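You operate a simulated robot arm through the tools that you are given. There is no shell and no other tool. Be economical: measure what you need, move in short steps, check, and stop when the job is done.

You are at the controls of a simulated robot arm. One attempt, no reset.

## Task
Top up the green gearbox with about 80 ml from the oil jug.
Fine: put the jug back where it stood and press the filler plug home again. Set down upright: oil jug.
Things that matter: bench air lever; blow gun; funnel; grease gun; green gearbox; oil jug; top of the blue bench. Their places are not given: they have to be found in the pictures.

It is judged by the outcome, as a careful person would: the job done as asked, and still so three seconds after it is handed in. It fails if anything else is knocked over, pushed out of place, dropped, spilled or broken.

## Robot
A 6-joint arm with a two-finger parallel gripper, fixed in place. Base frame: the origin is at the foot of the arm, x ahead of it, y to its left, z up; the work surface is at about z = 0.86. Readings come in m, rad, newtons and seconds.
With the tool pointing down near the work surface it reaches from about 0.18 to 0.64 m from the base axis. Its first joint turns from -2.897 to 2.897 rad. Payload 1.57 kg.
The TCP is the grasp point between the finger pads, 0.03 m short of the fingertips. In the tool frame z runs along the fingers and y along their closing line. The gripper opens to 0.11 m. The fingers are 0.024 m wide and 0.012 m thick; the gripper's body (0.048 by 0.112 m) begins 0.078 m behind the TCP.
Orientation is told as [roll, pitch, yaw] about the base's x, y, z axes, in that order, counted from this pose: with the fingers straight down and closing along the base's y, the tool's x points along the base's -x, its y along +y and its z along -z.

## Interface
- The arm moves only by the tool jog_arm. Its argument "plan" is a list of rows, each an object of numbers (a shift or turn left out is 0, a gripper value left out holds the last): "x", "y", "z": the shift along the tool's x, y, z in m; "rx", "ry", "rz": the turn, a rotation vector about the tool's x, y, z in rad; "fingers": the opening, from 0 (shut) to 1 (fully open). In form: [{"x": .., "y": .., "z": .., "rx": .., "ry": .., "rz": .., "fingers": ..}, ...]. A call has 1 to 8 rows; each row is the pose to reach, as a shift and turn from the pose commanded when the call began, along the tool's axes at that moment. Rows are played at 5 a second. More than 0.05 m and 0.15 rad between two rows, or a gripper value outside its range, and nothing of the call is played. Where a pose cannot be reached the arm comes as near as it can. A force on the tool above 50 N (or 10 N above the force at the start of the call, whichever is more), or a blocked arm, ends the call early, and 0.2 s more pass. The fingers move at their own pace (about 0.108 m/s each) and stop on an object; they squeeze with about 42 N. The grip force told is the motor's: it shows also when the fingers shut on nothing. Time passes only in rows, and 0.2 s behind the last, so rows that repeat a pose let the fingers close. It gives the time, the measured TCP pose, the force on the tool (base axes), the opening and the grip force at its end, in the units of the frame above (readings bear some noise), with the torque about the TCP (base axes, N m) and any sound that the robot's microphone picked up.
- Cameras (640 x 400 px; columns grow to the right, rows downward): "scene" is fixed at [0.2179, 0.4996, 1.7061]; the picture's right is [-0.68, -0.73, 0.00], its down [-0.59, 0.55, -0.59] and it looks along [0.43, -0.40, -0.81] (base axes); focal length 270 px, centre (320, 200). "wrist" rides on the gripper at [0.07, 0.016, -0.141] in the tool frame; the picture's right is [-0.23, 0.97, 0.00], its down [-0.86, -0.20, -0.48] and it looks along [-0.47, -0.11, 0.88] (tool axes); focal length 222 px, centre (320, 200).
- get_image(camera): a new picture of that camera. It takes no simulated time.
- raise_lower(by): slides the trunk up (or, below 0, down) by that many m; the arm rides with it, the base frame stays. It gives what a move gives, with no picture.
- probe_pixels(camera, pixels): for up to 12 pixels [column, row] of the newest picture of that camera ("zoom" is the newest enlarged one), the place [x, y, z] in the base frame of the surface seen there, good to about 0.003 m. It takes no simulated time.
- close_up(camera, box): a new picture of the part [left, top, right, bottom] of that camera's present view, enlarged. It takes no simulated time.
- close_job(): hands the job in; it is judged then, once.

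Go step by step. Measure first, check grasps and placings, and put right what went wrong. The budget is 80 turns and 46 pictures, counting those below and the enlarged ones. Unless the task says otherwise, let go and move clear before handing in, and close with one line.

The tools are called after ">>>" as name(argument=value, ...) on one line, values as JSON. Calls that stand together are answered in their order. jog_arm: Moves the arm, as the interface text tells. Its arguments: {"type":"object","properties":{"plan":{"type":"array"}},"required":["plan"]} The other tools are called the same way: raise_lower (by) slides the trunk up or down; get_image (camera) takes a picture; probe_pixels (camera, pixels) gives the place of the surface under pixels of a picture; close_up (camera, box) takes an enlarged picture of a part of a camera's view; close_job () hands the job in.

At the start:

```text
t: 0.0
eef_pos: [0.5214, 0.0342, 1.3721]
orientation: [0.0, 0.0, 0.001]
wrist_force: [0.4, 0.1, -1.3]
moment: [-0.01, -0.03, 0.0]
gripper_width: 0.1095
finger_force: 0.0
trunk travel left (down, up): [-0.375, 0.215]
```

scene: 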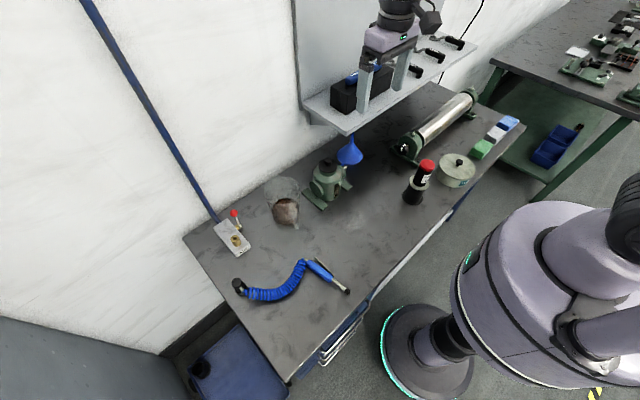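
wrist: 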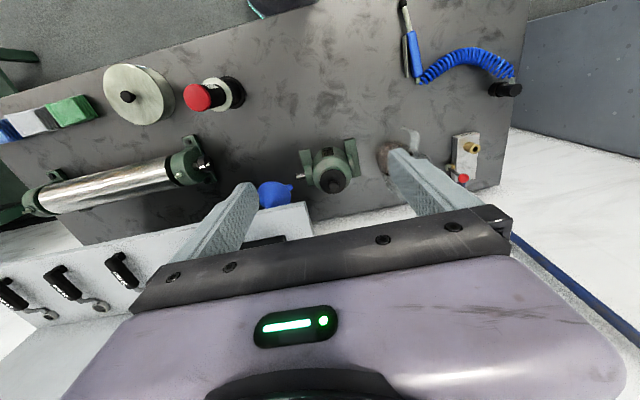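

The scene shows a green gearbox near (328,185), a jug-like item near (285,200), a blue funnel at (350,152) and a red-capped thing at (420,180). I'll enlarge them.

>>> close_up(camera="scene", box=[250, 125, 410, 225])

>>> close_up(camera="scene", box=[370, 80, 530, 220])

>>> close_up(camera="wrist", box=[240, 80, 500, 240])

```text
4.00 times, centred on (330, 175) of scene
```

zoom: 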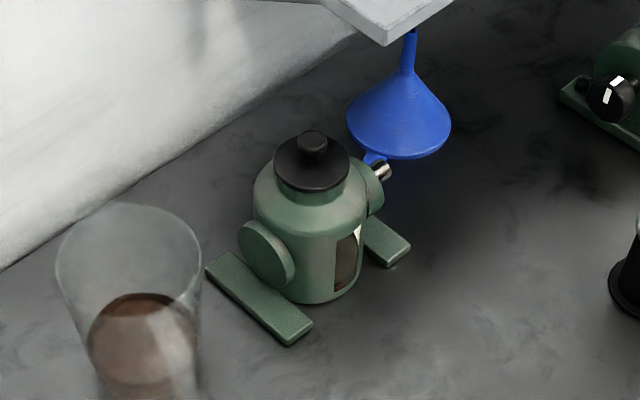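

```text
2.86 times, centred on (450, 150) of scene
```

zoom: 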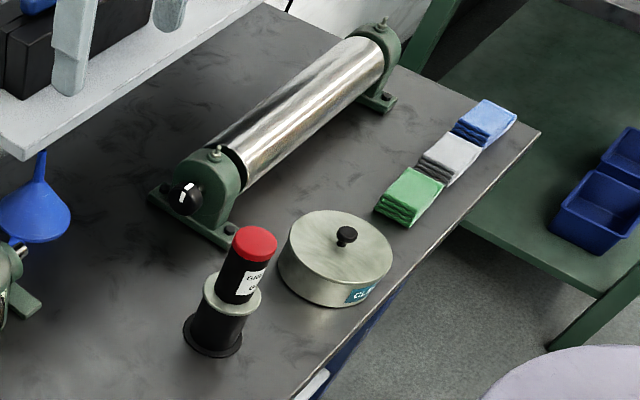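

```text
2.46 times, centred on (370, 160) of wrist
```

zoom: 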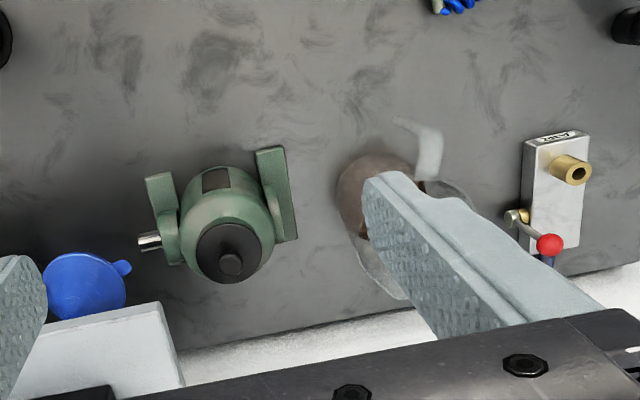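

The jug is the clear vessel with brown oil and a handle; the gearbox has a black filler plug on top and a sight glass. I'll probe their places.

>>> close_up(camera="scene", box=[240, 160, 340, 235])

>>> probe_pixels(camera="scene", pixels=[[327, 160], [328, 165], [321, 165], [335, 165], [326, 173], [338, 190], [316, 188], [345, 175], [350, 160], [353, 134], [320, 205], [350, 187]])

>>> probe_pixels(camera="scene", pixels=[[266, 190], [282, 177], [299, 187], [285, 190], [285, 210], [270, 215], [297, 220], [302, 205], [285, 228], [260, 215], [310, 225], [350, 131]])

```text
5.33 times, centred on (290, 198) of scene
```

zoom: 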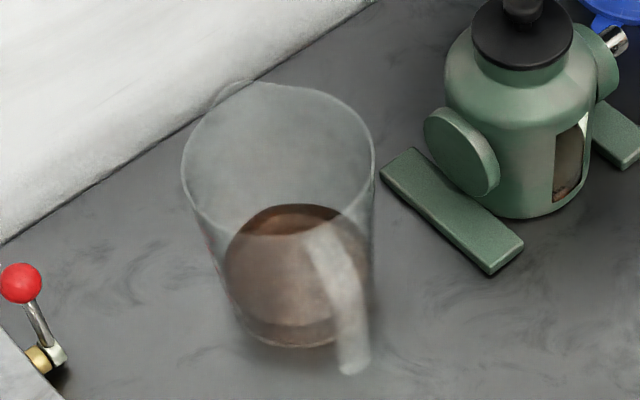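

```text
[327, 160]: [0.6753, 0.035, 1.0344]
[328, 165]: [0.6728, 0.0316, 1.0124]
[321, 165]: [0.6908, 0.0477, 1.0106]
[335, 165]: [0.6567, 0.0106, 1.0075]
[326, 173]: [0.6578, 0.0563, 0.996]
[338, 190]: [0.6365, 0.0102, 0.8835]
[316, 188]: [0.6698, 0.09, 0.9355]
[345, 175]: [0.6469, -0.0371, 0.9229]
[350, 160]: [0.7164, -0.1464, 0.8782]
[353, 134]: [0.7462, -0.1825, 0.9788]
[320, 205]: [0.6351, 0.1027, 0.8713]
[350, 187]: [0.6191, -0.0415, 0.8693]
```

```text
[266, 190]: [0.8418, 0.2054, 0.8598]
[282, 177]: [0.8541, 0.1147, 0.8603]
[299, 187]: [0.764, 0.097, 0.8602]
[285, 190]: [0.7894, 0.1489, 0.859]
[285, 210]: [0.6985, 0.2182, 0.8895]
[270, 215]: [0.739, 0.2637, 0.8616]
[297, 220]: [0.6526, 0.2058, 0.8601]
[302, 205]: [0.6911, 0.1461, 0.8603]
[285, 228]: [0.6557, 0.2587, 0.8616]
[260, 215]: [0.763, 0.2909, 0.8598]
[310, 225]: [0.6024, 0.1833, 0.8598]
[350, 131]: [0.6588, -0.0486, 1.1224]
```

The gearbox plug knob is near (0.675, 0.034, 1.034), and the jug is about (0.70, 0.22) with its handle towards the robot. I'll approach above the plug to test reach and get a closer view.

>>> jog_arm(plan=[{"x": -0.025, "z": 0.035}, {"x": -0.05, "z": 0.07}, {"x": -0.075, "z": 0.105}, {"x": -0.1, "z": 0.14}, {"x": -0.12, "z": 0.17}, {"x": -0.12, "z": 0.17}])

>>> get_image(camera="wrist")

```text
t: 1.4
eef_pos: [0.6415, 0.0279, 1.2046]
orientation: [0.002, -0.001, 0.0]
wrist_force: [-0.7, -0.9, 1.1]
moment: [0.0, -0.02, 0.01]
gripper_width: 0.11
finger_force: 0.0
trunk travel left (down, up): [-0.375, 0.215]
```

```text
39 pictures are left
```

wrist: 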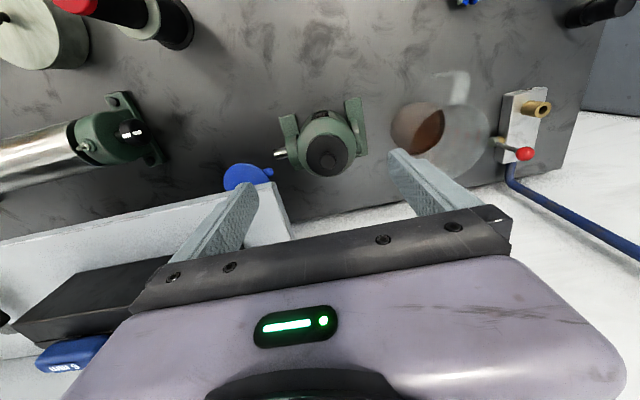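

The arm reaches x=0.64 pointing down; the plug is seen at (327,158) and the jug handle at (460,85). I'll probe for precise places.

>>> close_up(camera="wrist", box=[260, 60, 500, 210])

>>> probe_pixels(camera="wrist", pixels=[[327, 160], [320, 160], [334, 160], [327, 152], [327, 168], [310, 155], [347, 152], [328, 140], [281, 154], [295, 200], [275, 185], [245, 178]])

>>> probe_pixels(camera="wrist", pixels=[[463, 80], [450, 75], [458, 98], [440, 75], [462, 73], [415, 130], [440, 130], [390, 128], [455, 110], [488, 130], [430, 103], [465, 160]])

```text
2.67 times, centred on (380, 135) of wrist
```

zoom: 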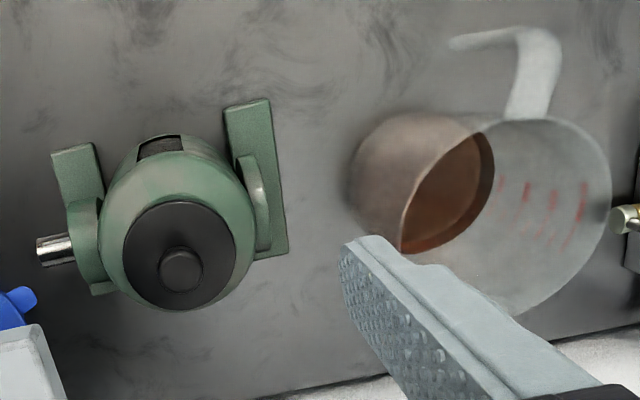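

```text
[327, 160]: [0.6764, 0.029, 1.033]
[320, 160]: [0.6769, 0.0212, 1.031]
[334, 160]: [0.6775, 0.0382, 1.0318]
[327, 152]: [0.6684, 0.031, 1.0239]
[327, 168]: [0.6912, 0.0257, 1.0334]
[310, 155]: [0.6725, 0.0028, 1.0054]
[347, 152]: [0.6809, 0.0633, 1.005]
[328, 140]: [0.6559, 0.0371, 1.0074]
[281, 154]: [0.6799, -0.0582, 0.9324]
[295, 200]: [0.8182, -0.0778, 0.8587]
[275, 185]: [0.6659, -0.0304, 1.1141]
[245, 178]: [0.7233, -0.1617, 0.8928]
```

```text
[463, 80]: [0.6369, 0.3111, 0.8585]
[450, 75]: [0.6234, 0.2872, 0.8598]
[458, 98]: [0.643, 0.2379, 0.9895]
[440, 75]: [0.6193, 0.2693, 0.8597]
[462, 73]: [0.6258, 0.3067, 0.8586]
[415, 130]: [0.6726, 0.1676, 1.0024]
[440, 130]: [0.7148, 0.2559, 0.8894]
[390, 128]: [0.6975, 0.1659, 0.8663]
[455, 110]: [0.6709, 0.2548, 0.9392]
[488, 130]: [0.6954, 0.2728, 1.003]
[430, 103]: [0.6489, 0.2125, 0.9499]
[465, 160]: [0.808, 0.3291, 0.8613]
```

The knob is about (0.679, 0.030), top z 1.033, flange 1.006; the shelf edge comes to y≈-0.03, so I'll tilt the tool outward 0.6 rad to keep the hand clear of it, with the fingers half open.

>>> jog_arm(plan=[{"x": 0.005, "z": 0.015, "ry": -0.12, "fingers": 0.5}, {"x": 0.01, "z": 0.03, "ry": -0.24}, {"x": 0.015, "z": 0.045, "ry": -0.36}, {"x": 0.02, "z": 0.06, "ry": -0.48}, {"x": 0.02, "z": 0.08, "ry": -0.6}, {"x": 0.02, "z": 0.08, "ry": -0.6}])

>>> get_image(camera="wrist")

```text
t: 2.8
eef_pos: [0.6232, 0.0326, 1.1221]
orientation: [0.0, -0.599, 0.002]
wrist_force: [-0.4, 0.7, -0.6]
moment: [0.0, -0.01, 0.01]
gripper_width: 0.0549
finger_force: 0.0
out of reach, approached as far as the arm can: row 5
trunk travel left (down, up): [-0.375, 0.215]
```

```text
37 pictures are left
```

wrist: 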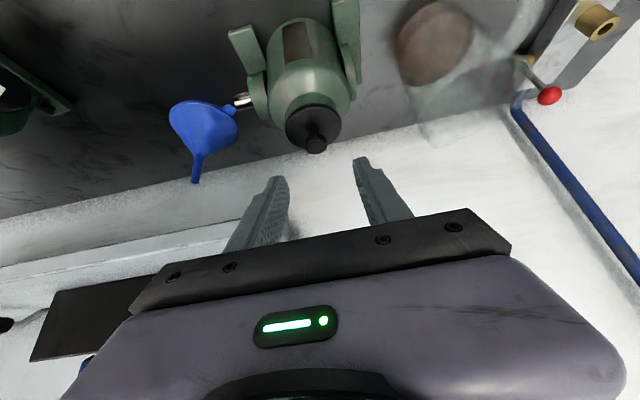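

The fingers straddle the knob's line (knob at (316,143) between the fingers). I'll advance along the tool axis to the knob.

>>> jog_arm(plan=[{"x": 0.003, "y": -0.001, "z": 0.03}, {"x": 0.006, "y": -0.002, "z": 0.06}, {"x": 0.008, "y": -0.002, "z": 0.08}, {"x": 0.008, "y": -0.002, "z": 0.091}, {"x": 0.008, "y": -0.002, "z": 0.091}])

>>> close_up(camera="wrist", box=[200, 80, 440, 230])

>>> close_up(camera="scene", box=[270, 110, 400, 210])

```text
t: 4.0
eef_pos: [0.6659, 0.0308, 1.042]
orientation: [0.001, -0.603, 0.0]
wrist_force: [0.4, 0.1, -0.4]
moment: [0.01, -0.01, 0.01]
gripper_width: 0.0551
finger_force: 0.0
trunk travel left (down, up): [-0.375, 0.215]
```

```text
2.67 times, centred on (320, 155) of wrist
```

zoom: 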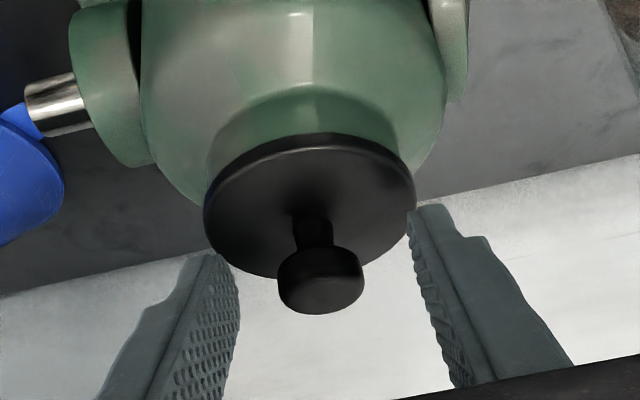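

```text
4.00 times, centred on (335, 160) of scene
```

zoom: 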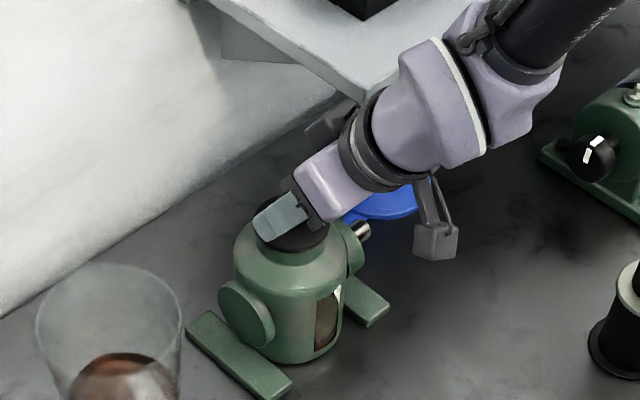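

Fingers straddle the knob (zoom 320,285) centrally. Closing the fingers.

>>> jog_arm(plan=[{"fingers": 0.3}, {"fingers": 0.1}, {"fingers": 0.1}, {"fingers": 0.1}])

```text
t: 5.0
eef_pos: [0.6651, 0.0302, 1.0422]
orientation: [0.0, -0.601, 0.0]
wrist_force: [0.6, 0.1, 0.0]
moment: [0.01, -0.02, 0.01]
gripper_width: 0.0241
finger_force: 36.1
trunk travel left (down, up): [-0.375, 0.215]
heard: snap
```

Gripped on the 0.024 m knob. Now pulling straight up.

>>> jog_arm(plan=[{"x": -0.0057, "z": -0.0083, "fingers": 0}, {"x": -0.0113, "z": -0.0165}, {"x": -0.0226, "z": -0.033}, {"x": -0.034, "z": -0.0495}, {"x": -0.034, "z": -0.0495}])

>>> close_up(camera="scene", box=[270, 110, 400, 210])

```text
t: 6.2
eef_pos: [0.6683, 0.0304, 1.1039]
orientation: [-0.001, -0.601, 0.0]
wrist_force: [-0.7, -0.3, -0.2]
moment: [0.02, -0.01, 0.0]
gripper_width: 0.0241
finger_force: 36.6
trunk travel left (down, up): [-0.375, 0.215]
```

```text
4.00 times, centred on (335, 160) of scene
```

zoom: 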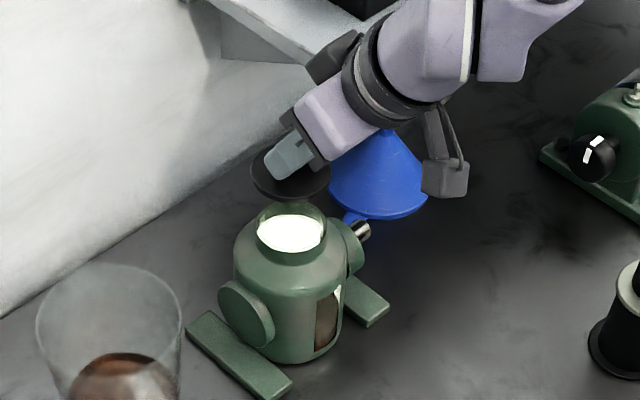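

The plug is out and the filler mouth is about 4.5 cm wide (zoom 290,232). I'll carry the plug back over clear bench at about (0.48, 0.0).

>>> jog_arm(plan=[{"x": 0.031, "y": -0.006, "z": -0.0212}, {"x": 0.062, "y": -0.012, "z": -0.0424}, {"x": 0.093, "y": -0.018, "z": -0.0636}, {"x": 0.124, "y": -0.024, "z": -0.0848}, {"x": 0.155, "y": -0.03, "z": -0.106}, {"x": 0.155, "y": -0.03, "z": -0.106}])

>>> get_image(camera="scene")

>>> get_image(camera="wrist")

```text
t: 7.6
eef_pos: [0.4802, 0.0024, 1.1032]
orientation: [0.0, -0.6, 0.0]
wrist_force: [-0.2, 0.0, -0.2]
moment: [0.04, 0.02, -0.05]
gripper_width: 0.0242
finger_force: 35.8
trunk travel left (down, up): [-0.375, 0.215]
```

```text
33 pictures are left
```

scene: 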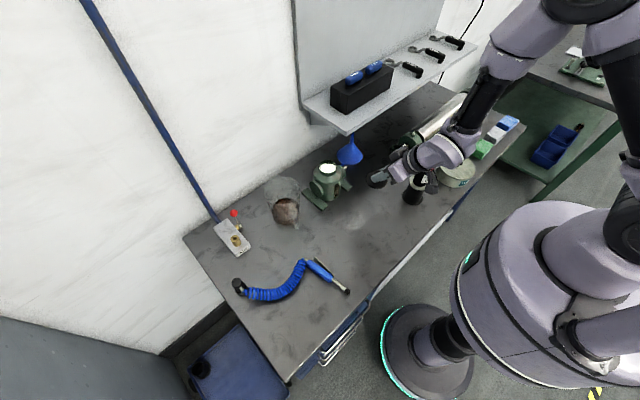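

```text
32 pictures are left
```

wrist: 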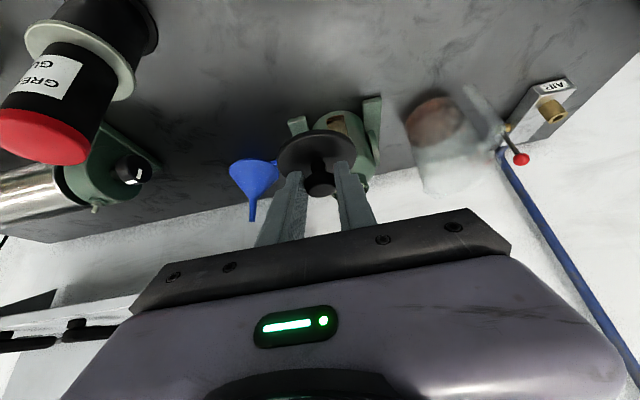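

Holding the plug well; grease gun is near on the right, so I'll shift to y≈0.05 and lower to just above the bench.

>>> jog_arm(plan=[{"x": 0.017, "y": 0.02, "z": 0.0248}, {"x": 0.034, "y": 0.04, "z": 0.0495}, {"x": 0.051, "y": 0.048, "z": 0.0743}, {"x": 0.068, "y": 0.048, "z": 0.099}, {"x": 0.088, "y": 0.048, "z": 0.1287}, {"x": 0.088, "y": 0.048, "z": 0.1287}])

>>> close_up(camera="scene", box=[310, 160, 440, 260])

```text
t: 9.0
eef_pos: [0.4781, 0.0485, 0.9433]
orientation: [0.001, -0.6, 0.001]
wrist_force: [-1.4, 1.2, 0.0]
moment: [-0.01, -0.01, 0.0]
gripper_width: 0.0239
finger_force: 36.2
trunk travel left (down, up): [-0.375, 0.215]
```

```text
4.00 times, centred on (375, 210) of scene
```

zoom: 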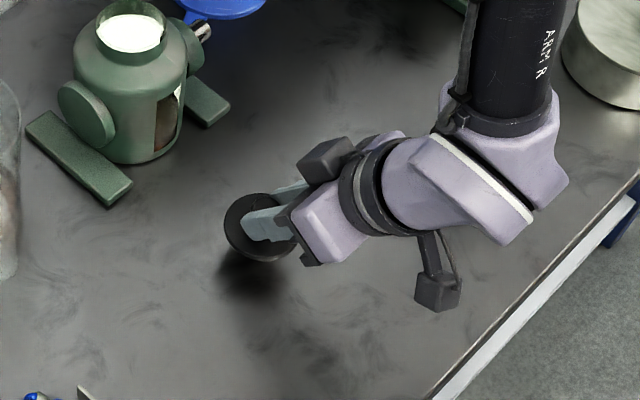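

Lowering further in small steps, watching the force.

>>> jog_arm(plan=[{"x": 0.0034, "z": 0.005}, {"x": 0.0068, "z": 0.0099}, {"x": 0.009, "z": 0.0132}])

>>> close_up(camera="scene", box=[330, 190, 400, 240])

```text
t: 9.8
eef_pos: [0.4783, 0.0496, 0.9307]
orientation: [0.002, -0.599, 0.001]
wrist_force: [0.2, 1.1, -1.0]
moment: [-0.03, 0.04, 0.04]
gripper_width: 0.0242
finger_force: 36.1
trunk travel left (down, up): [-0.375, 0.215]
```

```text
8.00 times, centred on (365, 215) of scene
```

zoom: 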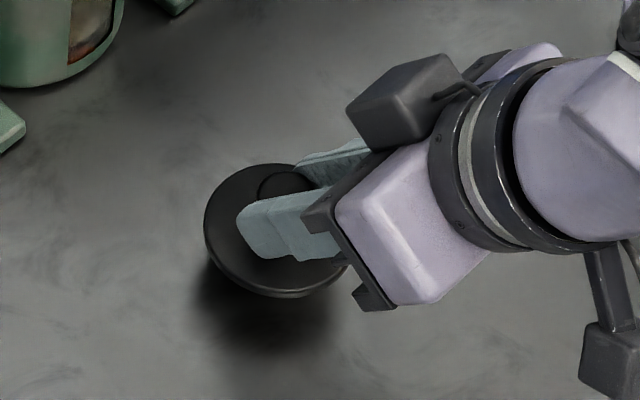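

No contact yet; continuing down.

>>> jog_arm(plan=[{"x": 0.0028, "z": 0.0041}, {"x": 0.0045, "z": 0.0066}, {"x": 0.0057, "z": 0.0083}])

```text
t: 10.6
eef_pos: [0.4797, 0.0481, 0.9208]
orientation: [0.001, -0.599, -0.001]
wrist_force: [-0.5, 0.3, 0.3]
moment: [-0.01, 0.02, 0.01]
gripper_width: 0.0242
finger_force: 36.2
trunk travel left (down, up): [-0.375, 0.215]
```

>>> jog_arm(plan=[{"x": 0.0017, "z": 0.0025}, {"x": 0.0034, "z": 0.005}, {"x": 0.0045, "z": 0.0066}])

```text
t: 11.4
eef_pos: [0.4791, 0.0493, 0.9111]
orientation: [-0.001, -0.599, 0.001]
wrist_force: [0.4, -0.5, -1.0]
moment: [-0.02, -0.01, 0.01]
gripper_width: 0.024
finger_force: 36.5
trunk travel left (down, up): [-0.375, 0.215]
```

Still no contact at 0.911; continuing carefully.

>>> jog_arm(plan=[{"x": 0.0011, "z": 0.0016}, {"x": 0.0023, "z": 0.0033}])

>>> close_up(camera="scene", box=[330, 190, 400, 240])

```text
t: 12.0
eef_pos: [0.4784, 0.0501, 0.9094]
orientation: [-0.001, -0.6, 0.001]
wrist_force: [0.0, -1.4, 5.4]
moment: [0.02, -0.06, 0.0]
gripper_width: 0.0245
finger_force: 35.9
trunk travel left (down, up): [-0.375, 0.215]
```

```text
8.00 times, centred on (365, 215) of scene
```

zoom: 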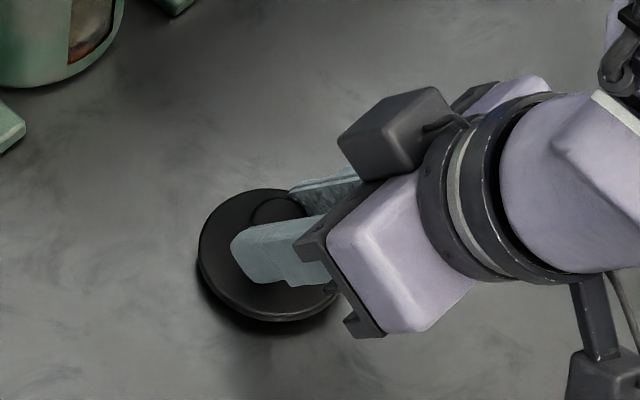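

Contact made (5.4 N). Releasing, then backing off along the tool axis.

>>> jog_arm(plan=[{"fingers": 0.3}, {"fingers": 0.5}, {"fingers": 0.5}, {"z": -0.04}, {"z": -0.08}, {"z": -0.12}, {"z": -0.12}])

>>> close_up(camera="scene", box=[240, 130, 400, 230])

>>> get_image(camera="wrist")

```text
t: 13.6
eef_pos: [0.4114, 0.0522, 1.0107]
orientation: [-0.001, -0.599, 0.001]
wrist_force: [-0.4, 0.0, -0.8]
moment: [0.0, -0.01, -0.02]
gripper_width: 0.0549
finger_force: 0.1
trunk travel left (down, up): [-0.375, 0.215]
```

```text
4.00 times, centred on (320, 180) of scene
```

zoom: 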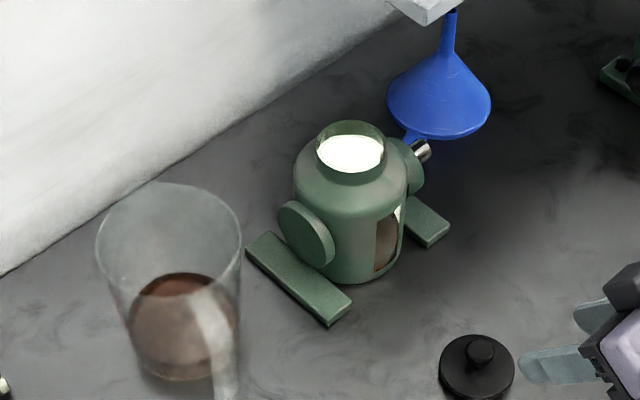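

```text
27 pictures are left
```

wrist: 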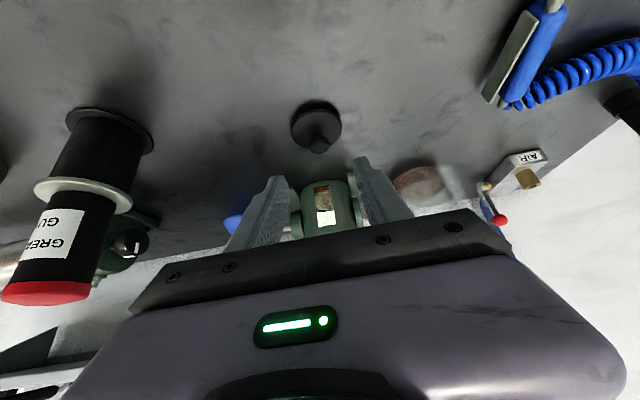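

The plug stands upright on the bench. The jug's handle is a vertical bar at about (0.614, 0.243), z 0.895–0.985, spout opposite. I'll move to a pre-grasp in front of it.

>>> jog_arm(plan=[{"x": -0.02, "y": 0.0363, "z": 0.0037, "ry": -0.053}, {"x": -0.04, "y": 0.0727, "z": 0.0073, "ry": -0.107}, {"x": -0.06, "y": 0.109, "z": 0.011, "ry": -0.16}, {"x": -0.08, "y": 0.145, "z": 0.0147, "ry": -0.213}, {"x": -0.1, "y": 0.182, "z": 0.0183, "ry": -0.267}, {"x": -0.12, "y": 0.218, "z": 0.022, "ry": -0.32}, {"x": -0.12, "y": 0.218, "z": 0.022, "ry": -0.32}])

>>> jog_arm(plan=[{"rx": 0.1035, "rz": 0.0787}, {"rx": 0.207, "rz": 0.1575}, {"rx": 0.207, "rz": 0.1575}])

>>> get_image(camera="wrist")

>>> get_image(camera="scene")

```text
t: 15.2
eef_pos: [0.5231, 0.2652, 1.0611]
orientation: [0.0, -0.921, -0.001]
wrist_force: [0.1, -0.7, -0.8]
moment: [0.0, 0.02, -0.02]
gripper_width: 0.055
finger_force: 0.1
trunk travel left (down, up): [-0.375, 0.215]
```

```text
t: 16.0
eef_pos: [0.5217, 0.2653, 1.0593]
orientation: [0.0, -0.92, -0.261]
wrist_force: [-0.9, -0.5, 0.2]
moment: [-0.01, 0.02, -0.01]
gripper_width: 0.0549
finger_force: 0.1
trunk travel left (down, up): [-0.375, 0.215]
```

```text
26 pictures are left
```

wrist: 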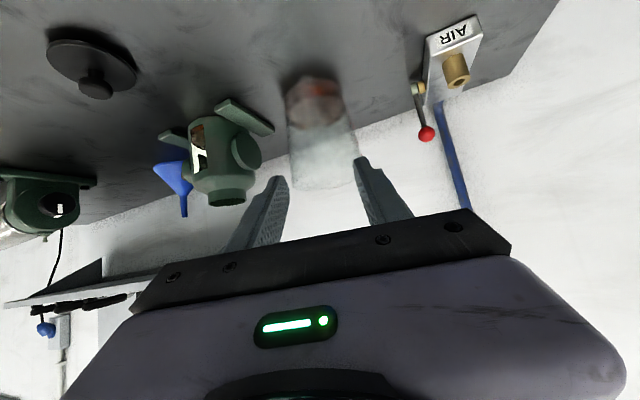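

```text
25 pictures are left
```

scene: 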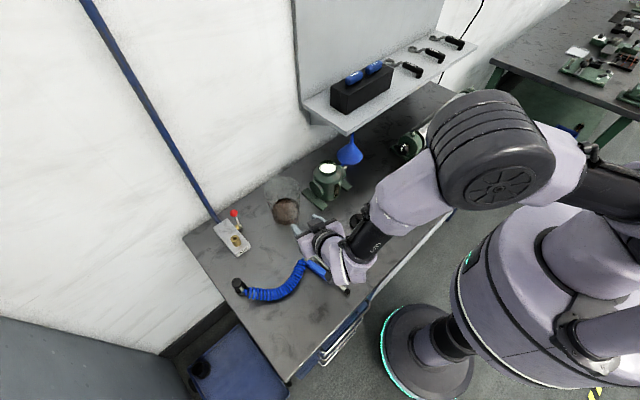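

>>> close_up(camera="wrist", box=[240, 50, 400, 150])

>>> probe_pixels(camera="zoom", pixels=[[320, 130], [320, 160], [300, 160], [340, 160], [320, 110], [320, 190], [320, 220]])

```text
4.00 times, centred on (320, 100) of wrist
```

zoom: 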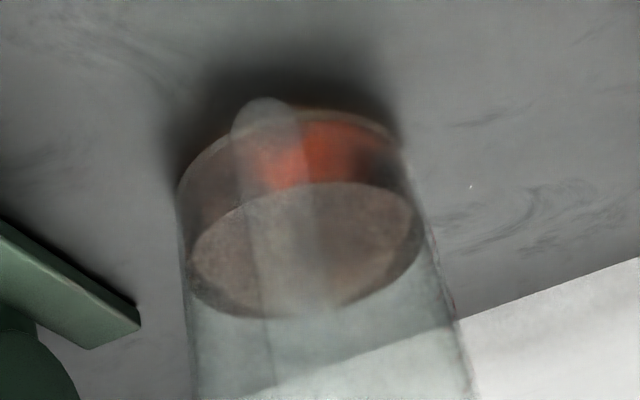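

```text
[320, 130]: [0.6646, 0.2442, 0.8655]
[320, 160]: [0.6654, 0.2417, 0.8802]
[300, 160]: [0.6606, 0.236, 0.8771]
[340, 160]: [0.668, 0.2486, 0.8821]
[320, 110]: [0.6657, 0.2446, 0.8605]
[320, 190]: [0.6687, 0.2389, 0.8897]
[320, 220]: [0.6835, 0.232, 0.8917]
```

The jug's oil is shallow (surface z≈0.89) and the handle bar lies on the tool's centre plane. I'll flatten the tool a bit and advance until the bar is between the pads.

>>> jog_arm(plan=[{"x": 0.015, "y": 0.001, "z": 0.029, "ry": -0.067}, {"x": 0.03, "y": 0.001, "z": 0.058, "ry": -0.134}, {"x": 0.0455, "y": 0.001, "z": 0.086, "ry": -0.2}, {"x": 0.0455, "y": 0.001, "z": 0.086, "ry": -0.2}])

>>> close_up(camera="wrist", box=[200, 50, 440, 200])

>>> close_up(camera="scene", box=[240, 160, 352, 230])

```text
t: 17.0
eef_pos: [0.5617, 0.2561, 0.9696]
orientation: [-0.001, -1.121, -0.258]
wrist_force: [-0.2, -0.4, 0.2]
moment: [0.0, 0.0, 0.03]
gripper_width: 0.0548
finger_force: 0.2
trunk travel left (down, up): [-0.375, 0.215]
```

```text
2.67 times, centred on (320, 125) of wrist
```

zoom: 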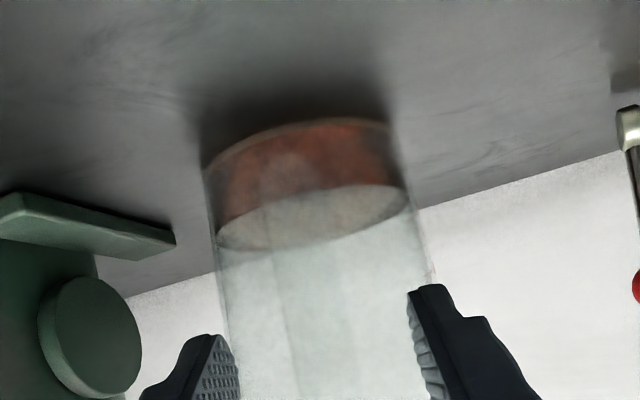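

```text
5.71 times, centred on (296, 195) of scene
```

zoom: 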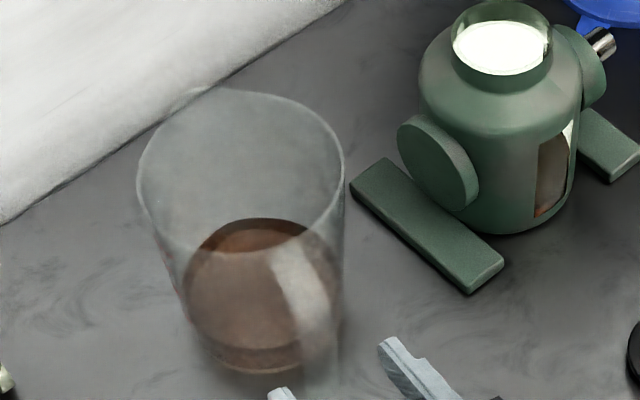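

The bar (faint at wrist zoom 290,300) lies between the fingers. Advancing 0.05 m.

>>> jog_arm(plan=[{"z": 0.018}, {"z": 0.036}, {"z": 0.051}, {"z": 0.051}])

>>> close_up(camera="scene", box=[240, 160, 352, 230])

```text
t: 18.0
eef_pos: [0.6063, 0.2462, 0.947]
orientation: [0.002, -1.121, -0.26]
wrist_force: [-0.4, 0.2, -0.6]
moment: [-0.01, 0.02, 0.02]
gripper_width: 0.0547
finger_force: 0.0
trunk travel left (down, up): [-0.375, 0.215]
```

```text
5.71 times, centred on (296, 195) of scene
```

zoom: 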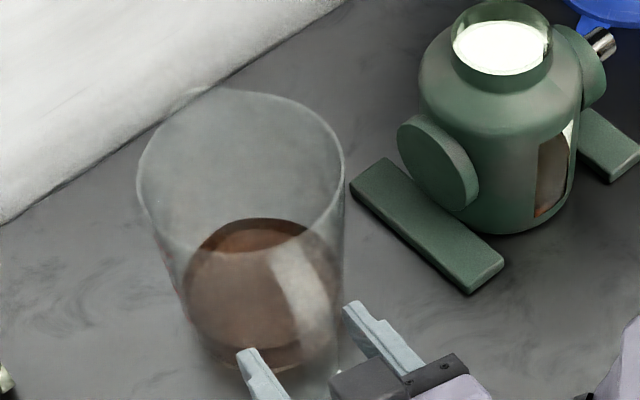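

The bar (zoom ~300,320) sits between the two fingers. Closing.

>>> jog_arm(plan=[{"fingers": 0.35}, {"fingers": 0.2}, {"fingers": 0}, {"fingers": 0}, {"fingers": 0}])

>>> close_up(camera="scene", box=[240, 160, 352, 230])

```text
t: 19.2
eef_pos: [0.6056, 0.2462, 0.9479]
orientation: [0.001, -1.121, -0.261]
wrist_force: [0.2, -0.3, 0.2]
moment: [-0.04, -0.01, -0.03]
gripper_width: 0.0217
finger_force: 34.9
trunk travel left (down, up): [-0.375, 0.215]
```

```text
5.71 times, centred on (296, 195) of scene
```

zoom: 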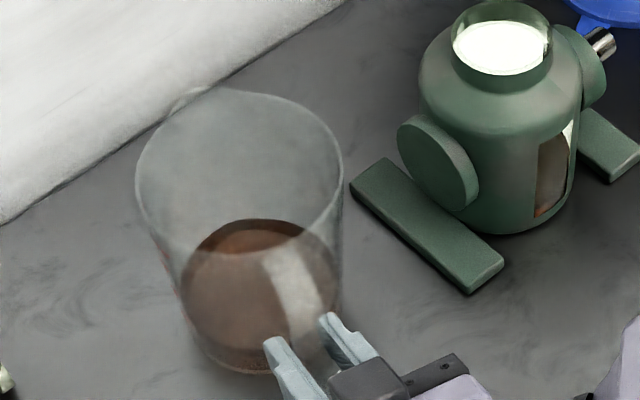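

Gripped at 0.0217 m. Lifting a little and checking that it hangs upright.

>>> jog_arm(plan=[{"x": -0.009, "z": -0.0044}, {"x": -0.018, "z": -0.0087}, {"x": -0.036, "z": -0.0174}, {"x": -0.036, "z": -0.0174}, {"x": -0.036, "z": -0.0174}])

>>> close_up(camera="scene", box=[240, 160, 352, 230])

```text
t: 20.4
eef_pos: [0.6068, 0.2455, 0.9876]
orientation: [0.0, -1.121, -0.259]
wrist_force: [-0.4, 0.2, -3.1]
moment: [0.09, 0.34, -0.03]
gripper_width: 0.0218
finger_force: 35.0
trunk travel left (down, up): [-0.375, 0.215]
```

```text
5.71 times, centred on (296, 195) of scene
```

zoom: 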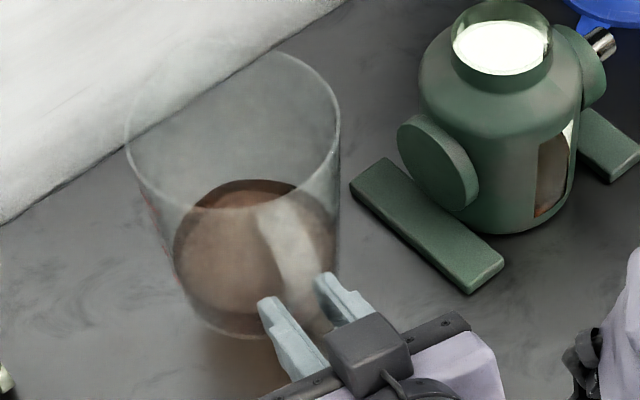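

Jug lifted upright, about 3.3 N and 0.35 N·m. Lifting on gently.

>>> jog_arm(plan=[{"x": -0.0225, "z": -0.0109}, {"x": -0.045, "z": -0.0218}, {"x": -0.0675, "z": -0.0326}, {"x": -0.09, "z": -0.0435}, {"x": -0.1125, "z": -0.0544}, {"x": -0.135, "z": -0.065}, {"x": -0.135, "z": -0.065}])

>>> jog_arm(plan=[{"x": 0}])

>>> jog_arm(plan=[{"x": 0}])

>>> jog_arm(plan=[{"x": 0}])

>>> jog_arm(plan=[{"x": 0}])

>>> close_up(camera="scene", box=[240, 120, 352, 190])

```text
t: 22.0
eef_pos: [0.6072, 0.2477, 1.1385]
orientation: [-0.003, -1.12, -0.259]
wrist_force: [0.8, 0.3, -4.4]
moment: [0.09, 0.35, 0.03]
gripper_width: 0.0214
finger_force: 34.7
trunk travel left (down, up): [-0.375, 0.215]
```

```text
t: 22.4
eef_pos: [0.6076, 0.247, 1.1386]
orientation: [-0.002, -1.118, -0.258]
wrist_force: [-0.2, 0.0, -3.5]
moment: [0.07, 0.35, 0.01]
gripper_width: 0.0216
finger_force: 34.2
trunk travel left (down, up): [-0.375, 0.215]
```

```text
t: 22.8
eef_pos: [0.6082, 0.247, 1.1377]
orientation: [-0.002, -1.119, -0.259]
wrist_force: [0.6, -0.1, -3.7]
moment: [0.11, 0.31, 0.0]
gripper_width: 0.0213
finger_force: 34.2
trunk travel left (down, up): [-0.375, 0.215]
```

```text
t: 23.2
eef_pos: [0.6073, 0.2467, 1.1379]
orientation: [0.0, -1.12, -0.259]
wrist_force: [-0.3, 0.4, -3.9]
moment: [0.09, 0.31, 0.01]
gripper_width: 0.0213
finger_force: 34.6
trunk travel left (down, up): [-0.375, 0.215]
```

```text
t: 23.6
eef_pos: [0.6086, 0.2466, 1.1382]
orientation: [-0.001, -1.122, -0.26]
wrist_force: [-0.3, -0.6, -3.8]
moment: [0.11, 0.31, 0.02]
gripper_width: 0.0214
finger_force: 34.2
trunk travel left (down, up): [-0.375, 0.215]
```

```text
5.71 times, centred on (296, 155) of scene
```

zoom: 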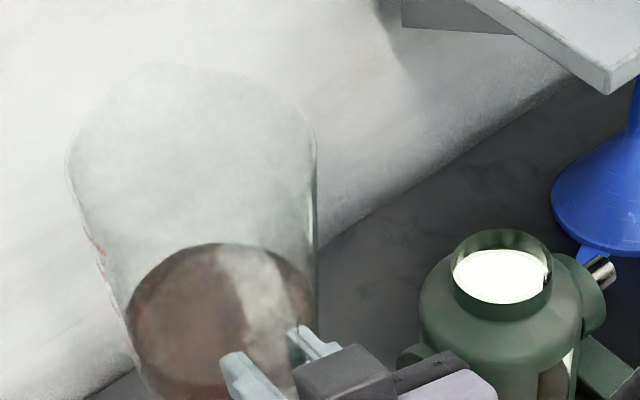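

Baseline: weight about 3.7 N, moment about 0.343 N·m. Now yaw the jug so its spout heads diagonally (away from the shelf).

>>> jog_arm(plan=[{"rx": 0.079, "rz": 0.038}, {"rx": 0.158, "rz": 0.076}, {"rx": 0.238, "rz": 0.115}, {"rx": 0.317, "rz": 0.153}, {"rx": 0.396, "rz": 0.191}, {"rx": 0.396, "rz": 0.191}])

>>> jog_arm(plan=[{"ry": 0.12}, {"ry": 0.24}, {"ry": 0.36}, {"ry": 0.48}, {"ry": 0.6}, {"ry": 0.7}, {"ry": 0.7}])

>>> get_image(camera="scene")

```text
t: 25.0
eef_pos: [0.6073, 0.2462, 1.138]
orientation: [-0.001, -1.121, -0.698]
wrist_force: [0.1, -0.1, -2.9]
moment: [0.2, 0.26, 0.0]
gripper_width: 0.0212
finger_force: 34.9
trunk travel left (down, up): [-0.375, 0.215]
```

```text
t: 26.6
eef_pos: [0.6081, 0.2469, 1.1366]
orientation: [0.0, -0.425, -0.699]
wrist_force: [-0.3, 1.3, -3.2]
moment: [0.11, 0.14, 0.03]
gripper_width: 0.0218
finger_force: 34.5
trunk travel left (down, up): [-0.375, 0.215]
```

```text
17 pictures are left
```

scene: 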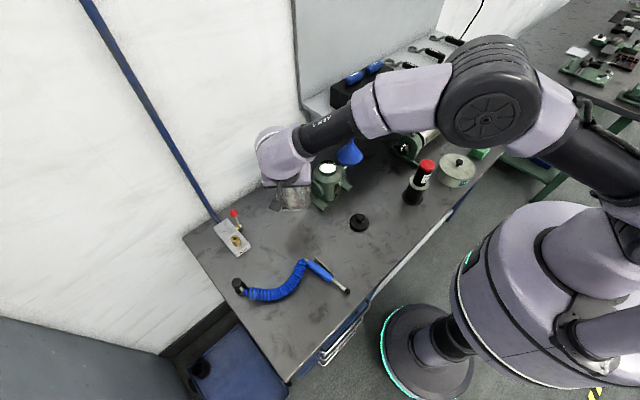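

Jug tilted 40° without trouble and clear of everything. Raising a bit, tilting to 60° and bringing the spout near the filler mouth.

>>> jog_arm(plan=[{"x": -0.008, "z": -0.018, "ry": 0.06}, {"x": -0.0163, "z": -0.0365, "ry": 0.12}, {"x": -0.0245, "y": -0.03, "z": -0.0328, "ry": 0.18}, {"x": -0.0327, "y": -0.06, "z": -0.0292, "ry": 0.24}, {"x": -0.041, "y": -0.09, "z": -0.0255, "ry": 0.3}, {"x": -0.049, "y": -0.12, "z": -0.0219, "ry": 0.35}, {"x": -0.049, "y": -0.12, "z": -0.0219, "ry": 0.35}])

>>> close_up(camera="scene", box=[260, 100, 420, 200])

```text
t: 28.2
eef_pos: [0.5238, 0.1539, 1.1315]
orientation: [0.026, -0.253, -0.699]
wrist_force: [0.5, -0.3, -4.3]
moment: [0.07, 0.11, 0.0]
gripper_width: 0.0217
finger_force: 35.3
out of reach, approached as far as the arm can: row 1, 2, 3, 4, 5, 6, 7
trunk travel left (down, up): [-0.375, 0.215]
```

```text
4.00 times, centred on (340, 150) of scene
```

zoom: 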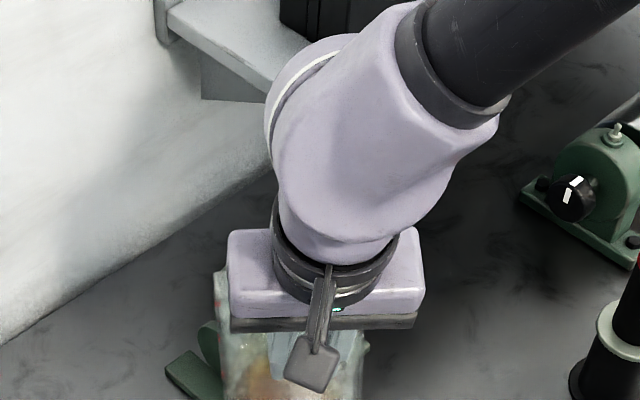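

The arm did not fully follow: it is at (0.524, 0.154, 1.132) with tilt −0.253. I'll hold one row to see the settled pose.

>>> jog_arm(plan=[{"x": 0}, {"x": 0}])

>>> get_image(camera="scene")

```text
t: 28.8
eef_pos: [0.5218, 0.1536, 1.1312]
orientation: [0.025, -0.252, -0.701]
wrist_force: [-0.1, 0.5, -4.5]
moment: [0.12, 0.08, 0.01]
gripper_width: 0.0215
finger_force: 34.5
trunk travel left (down, up): [-0.375, 0.215]
```

```text
15 pictures are left
```

scene: 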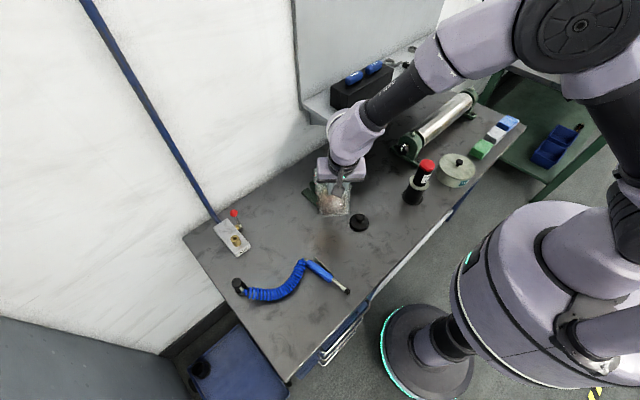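

The hold shows the clamped pose is the command now. The arm seems limited by wrist bend; raising the trunk lets the forearm come down more steeply, so I'll raise 0.08 m and retry.

>>> raise_lower(by=0.08)

>>> jog_arm(plan=[{"x": -0.008, "y": 0.0016, "z": 0.0108, "ry": 0.045}, {"x": -0.016, "y": 0.0032, "z": 0.0216, "ry": 0.09}, {"x": -0.024, "y": 0.0048, "z": 0.0325, "ry": 0.135}, {"x": -0.032, "y": 0.0064, "z": 0.0433, "ry": 0.18}, {"x": -0.032, "y": 0.0064, "z": 0.0433, "ry": 0.18}])

```text
t: 30.0
eef_pos: [0.523, 0.1544, 1.2107]
orientation: [0.027, -0.254, -0.7]
wrist_force: [0.6, 0.4, -3.2]
moment: [0.09, 0.09, -0.02]
gripper_width: 0.0217
finger_force: 34.9
trunk travel left (down, up): [-0.455, 0.135]
```

```text
t: 31.2
eef_pos: [0.5155, 0.1364, 1.1734]
orientation: [0.035, -0.208, -0.701]
wrist_force: [0.8, 0.6, -2.8]
moment: [0.1, 0.09, 0.02]
gripper_width: 0.0215
finger_force: 34.5
out of reach, approached as far as the arm can: row 1, 2, 3, 4, 5
trunk travel left (down, up): [-0.455, 0.135]
```

Still limited, probably a wrist joint limit coming from the off-radial heading. I'll yaw back toward radial (ψ≈−0.3) and test the tilt there.

>>> jog_arm(plan=[{"rx": -0.021, "rz": -0.098}, {"rx": -0.042, "rz": -0.196}, {"rx": -0.062, "rz": -0.294}, {"rx": -0.083, "rz": -0.391}, {"rx": -0.083, "rz": -0.391}])

>>> jog_arm(plan=[{"ry": 0.06}, {"ry": 0.12}, {"ry": 0.12}])

```text
t: 32.4
eef_pos: [0.5148, 0.1347, 1.1734]
orientation: [0.031, -0.227, -0.297]
wrist_force: [0.2, -0.3, -4.2]
moment: [0.0, 0.15, 0.01]
gripper_width: 0.0216
finger_force: 34.6
trunk travel left (down, up): [-0.455, 0.135]
```

```text
t: 33.2
eef_pos: [0.515, 0.1349, 1.1739]
orientation: [0.028, -0.23, -0.301]
wrist_force: [0.5, -0.3, -4.5]
moment: [0.02, 0.13, -0.01]
gripper_width: 0.0218
finger_force: 34.5
out of reach, approached as far as the arm can: row 1, 2, 3
trunk travel left (down, up): [-0.455, 0.135]
```

Same stop at tilt −0.23, so the wrist seems to be on a wound branch after passing its singular line off-plane. I'll tilt the jug back upright, yaw to the radial heading, and then tilt again in plane.

>>> jog_arm(plan=[{"ry": -0.11}, {"ry": -0.22}, {"ry": -0.33}, {"ry": -0.44}, {"ry": -0.55}, {"ry": -0.66}, {"ry": -0.77}, {"ry": -0.87}])

>>> jog_arm(plan=[{"x": 0}])

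```text
t: 35.0
eef_pos: [0.5159, 0.1357, 1.1735]
orientation: [0.064, -1.098, -0.35]
wrist_force: [-0.6, -0.4, -4.0]
moment: [0.08, 0.3, 0.02]
gripper_width: 0.0219
finger_force: 35.1
trunk travel left (down, up): [-0.455, 0.135]
```

```text
t: 35.4
eef_pos: [0.517, 0.1345, 1.1742]
orientation: [0.063, -1.097, -0.349]
wrist_force: [-0.4, 0.1, -2.4]
moment: [0.08, 0.34, -0.02]
gripper_width: 0.0216
finger_force: 34.3
trunk travel left (down, up): [-0.455, 0.135]
```

Jug is upright again. Correcting the small roll and yawing to the radial heading (≈+0.256).

>>> jog_arm(plan=[{"rx": -0.095, "ry": -0.002, "rz": -0.055}, {"rx": -0.19, "ry": -0.004, "rz": -0.11}, {"rx": -0.285, "ry": -0.005, "rz": -0.166}, {"rx": -0.38, "ry": -0.007, "rz": -0.22}, {"rx": -0.474, "ry": -0.009, "rz": -0.276}, {"rx": -0.474, "ry": -0.009, "rz": -0.276}])

```text
t: 36.8
eef_pos: [0.5161, 0.1352, 1.1745]
orientation: [-0.016, -1.113, 0.271]
wrist_force: [-1.0, 0.4, -3.5]
moment: [-0.06, 0.32, 0.01]
gripper_width: 0.0215
finger_force: 34.7
trunk travel left (down, up): [-0.455, 0.135]
```

Now tilting forward in the radial plane to test.

>>> jog_arm(plan=[{"ry": 0.12}, {"ry": 0.24}, {"ry": 0.36}, {"ry": 0.48}, {"ry": 0.6}, {"ry": 0.72}, {"ry": 0.84}, {"ry": 0.84}])

>>> jog_arm(plan=[{"ry": 0.07}, {"ry": 0.14}, {"ry": 0.14}])

```text
t: 38.6
eef_pos: [0.5146, 0.136, 1.1741]
orientation: [-0.006, -0.273, 0.256]
wrist_force: [0.0, -0.3, -2.2]
moment: [-0.04, 0.16, -0.01]
gripper_width: 0.0214
finger_force: 34.2
trunk travel left (down, up): [-0.455, 0.135]
```

```text
t: 39.4
eef_pos: [0.516, 0.1371, 1.1735]
orientation: [-0.007, -0.135, 0.256]
wrist_force: [0.5, -0.8, -2.3]
moment: [-0.01, 0.12, 0.02]
gripper_width: 0.0218
finger_force: 34.7
trunk travel left (down, up): [-0.455, 0.135]
```

The in-plane path works (tilt −0.135 reached). Now yaw to about −0.5 for the pouring heading.

>>> jog_arm(plan=[{"rx": 0.017, "rz": 0.125}, {"rx": 0.034, "rz": 0.25}, {"rx": 0.051, "rz": 0.375}, {"rx": 0.068, "rz": 0.5}, {"rx": 0.085, "rz": 0.625}, {"rx": 0.102, "rz": 0.749}, {"rx": 0.102, "rz": 0.749}])

>>> jog_arm(plan=[{"ry": 0.07}, {"ry": 0.135}, {"ry": 0.135}])

>>> close_up(camera="scene", box=[270, 110, 430, 210])

```text
t: 41.0
eef_pos: [0.5164, 0.134, 1.1734]
orientation: [-0.005, -0.138, -0.504]
wrist_force: [-0.3, 0.3, -2.6]
moment: [0.05, 0.09, 0.01]
gripper_width: 0.0213
finger_force: 34.2
trunk travel left (down, up): [-0.455, 0.135]
```

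```text
t: 41.8
eef_pos: [0.5162, 0.1356, 1.1723]
orientation: [-0.005, -0.003, -0.501]
wrist_force: [0.0, -0.2, -3.2]
moment: [0.09, 0.07, 0.01]
gripper_width: 0.0217
finger_force: 34.5
trunk travel left (down, up): [-0.455, 0.135]
```

```text
4.00 times, centred on (350, 160) of scene
```

zoom: 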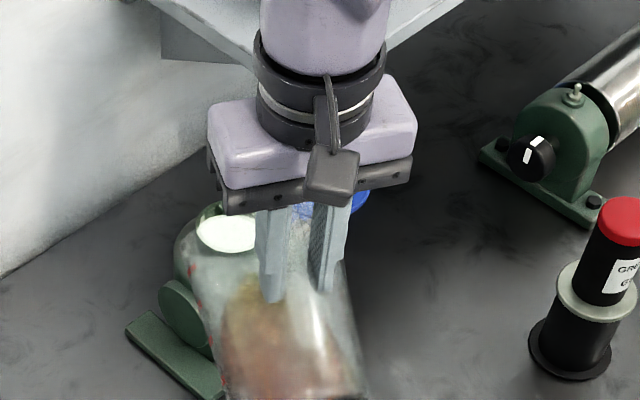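

Vertical reached with the jug at 64° and nothing spilled. Moving the lip toward the mouth.

>>> jog_arm(plan=[{"x": -0.015, "y": -0.005}, {"x": -0.03, "y": -0.01, "z": 0.003}, {"x": -0.043, "y": -0.014, "z": 0.006}, {"x": -0.043, "y": -0.014, "z": 0.006}])

>>> close_up(camera="scene", box=[280, 130, 376, 190])

>>> get_image(camera="wrist")

```text
t: 42.8
eef_pos: [0.5435, 0.1011, 1.1694]
orientation: [-0.005, -0.003, -0.501]
wrist_force: [-0.1, 0.1, -3.7]
moment: [0.06, 0.05, 0.02]
gripper_width: 0.0216
finger_force: 34.3
trunk travel left (down, up): [-0.455, 0.135]
```

```text
6.67 times, centred on (328, 160) of scene
```

zoom: 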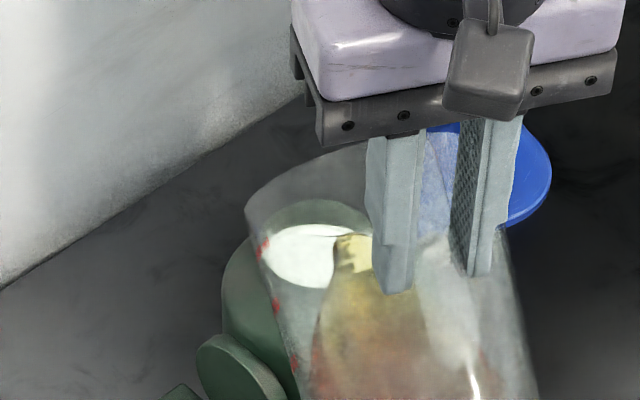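

```text
12 pictures are left
```

wrist: 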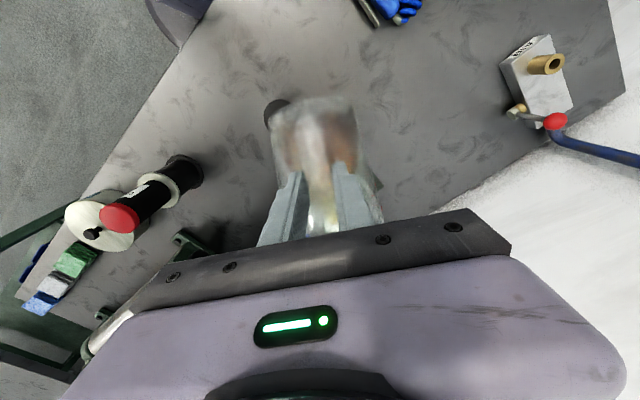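

The oil tongue (zoom 355,240) is close to the lip, and the mouth centre is at zoom ~(318,257), about 3 cm ahead. Moving the lip over the mouth before tilting more.

>>> jog_arm(plan=[{"x": -0.011, "y": 0.001, "z": 0.008}, {"x": -0.021, "y": 0.002, "z": 0.018}, {"x": -0.021, "y": 0.002, "z": 0.018}])

>>> close_up(camera="scene", box=[296, 140, 360, 180])

```text
t: 43.6
eef_pos: [0.5633, 0.0921, 1.1498]
orientation: [-0.006, -0.003, -0.5]
wrist_force: [-0.7, -0.2, -2.7]
moment: [0.05, 0.08, 0.02]
gripper_width: 0.0211
finger_force: 35.0
trunk travel left (down, up): [-0.455, 0.135]
```

```text
10.00 times, centred on (328, 160) of scene
```

zoom: 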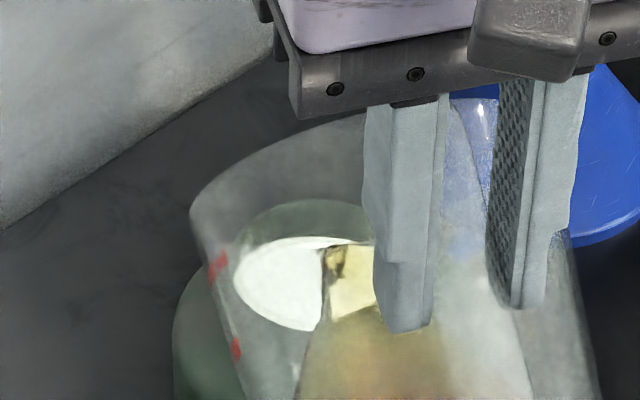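

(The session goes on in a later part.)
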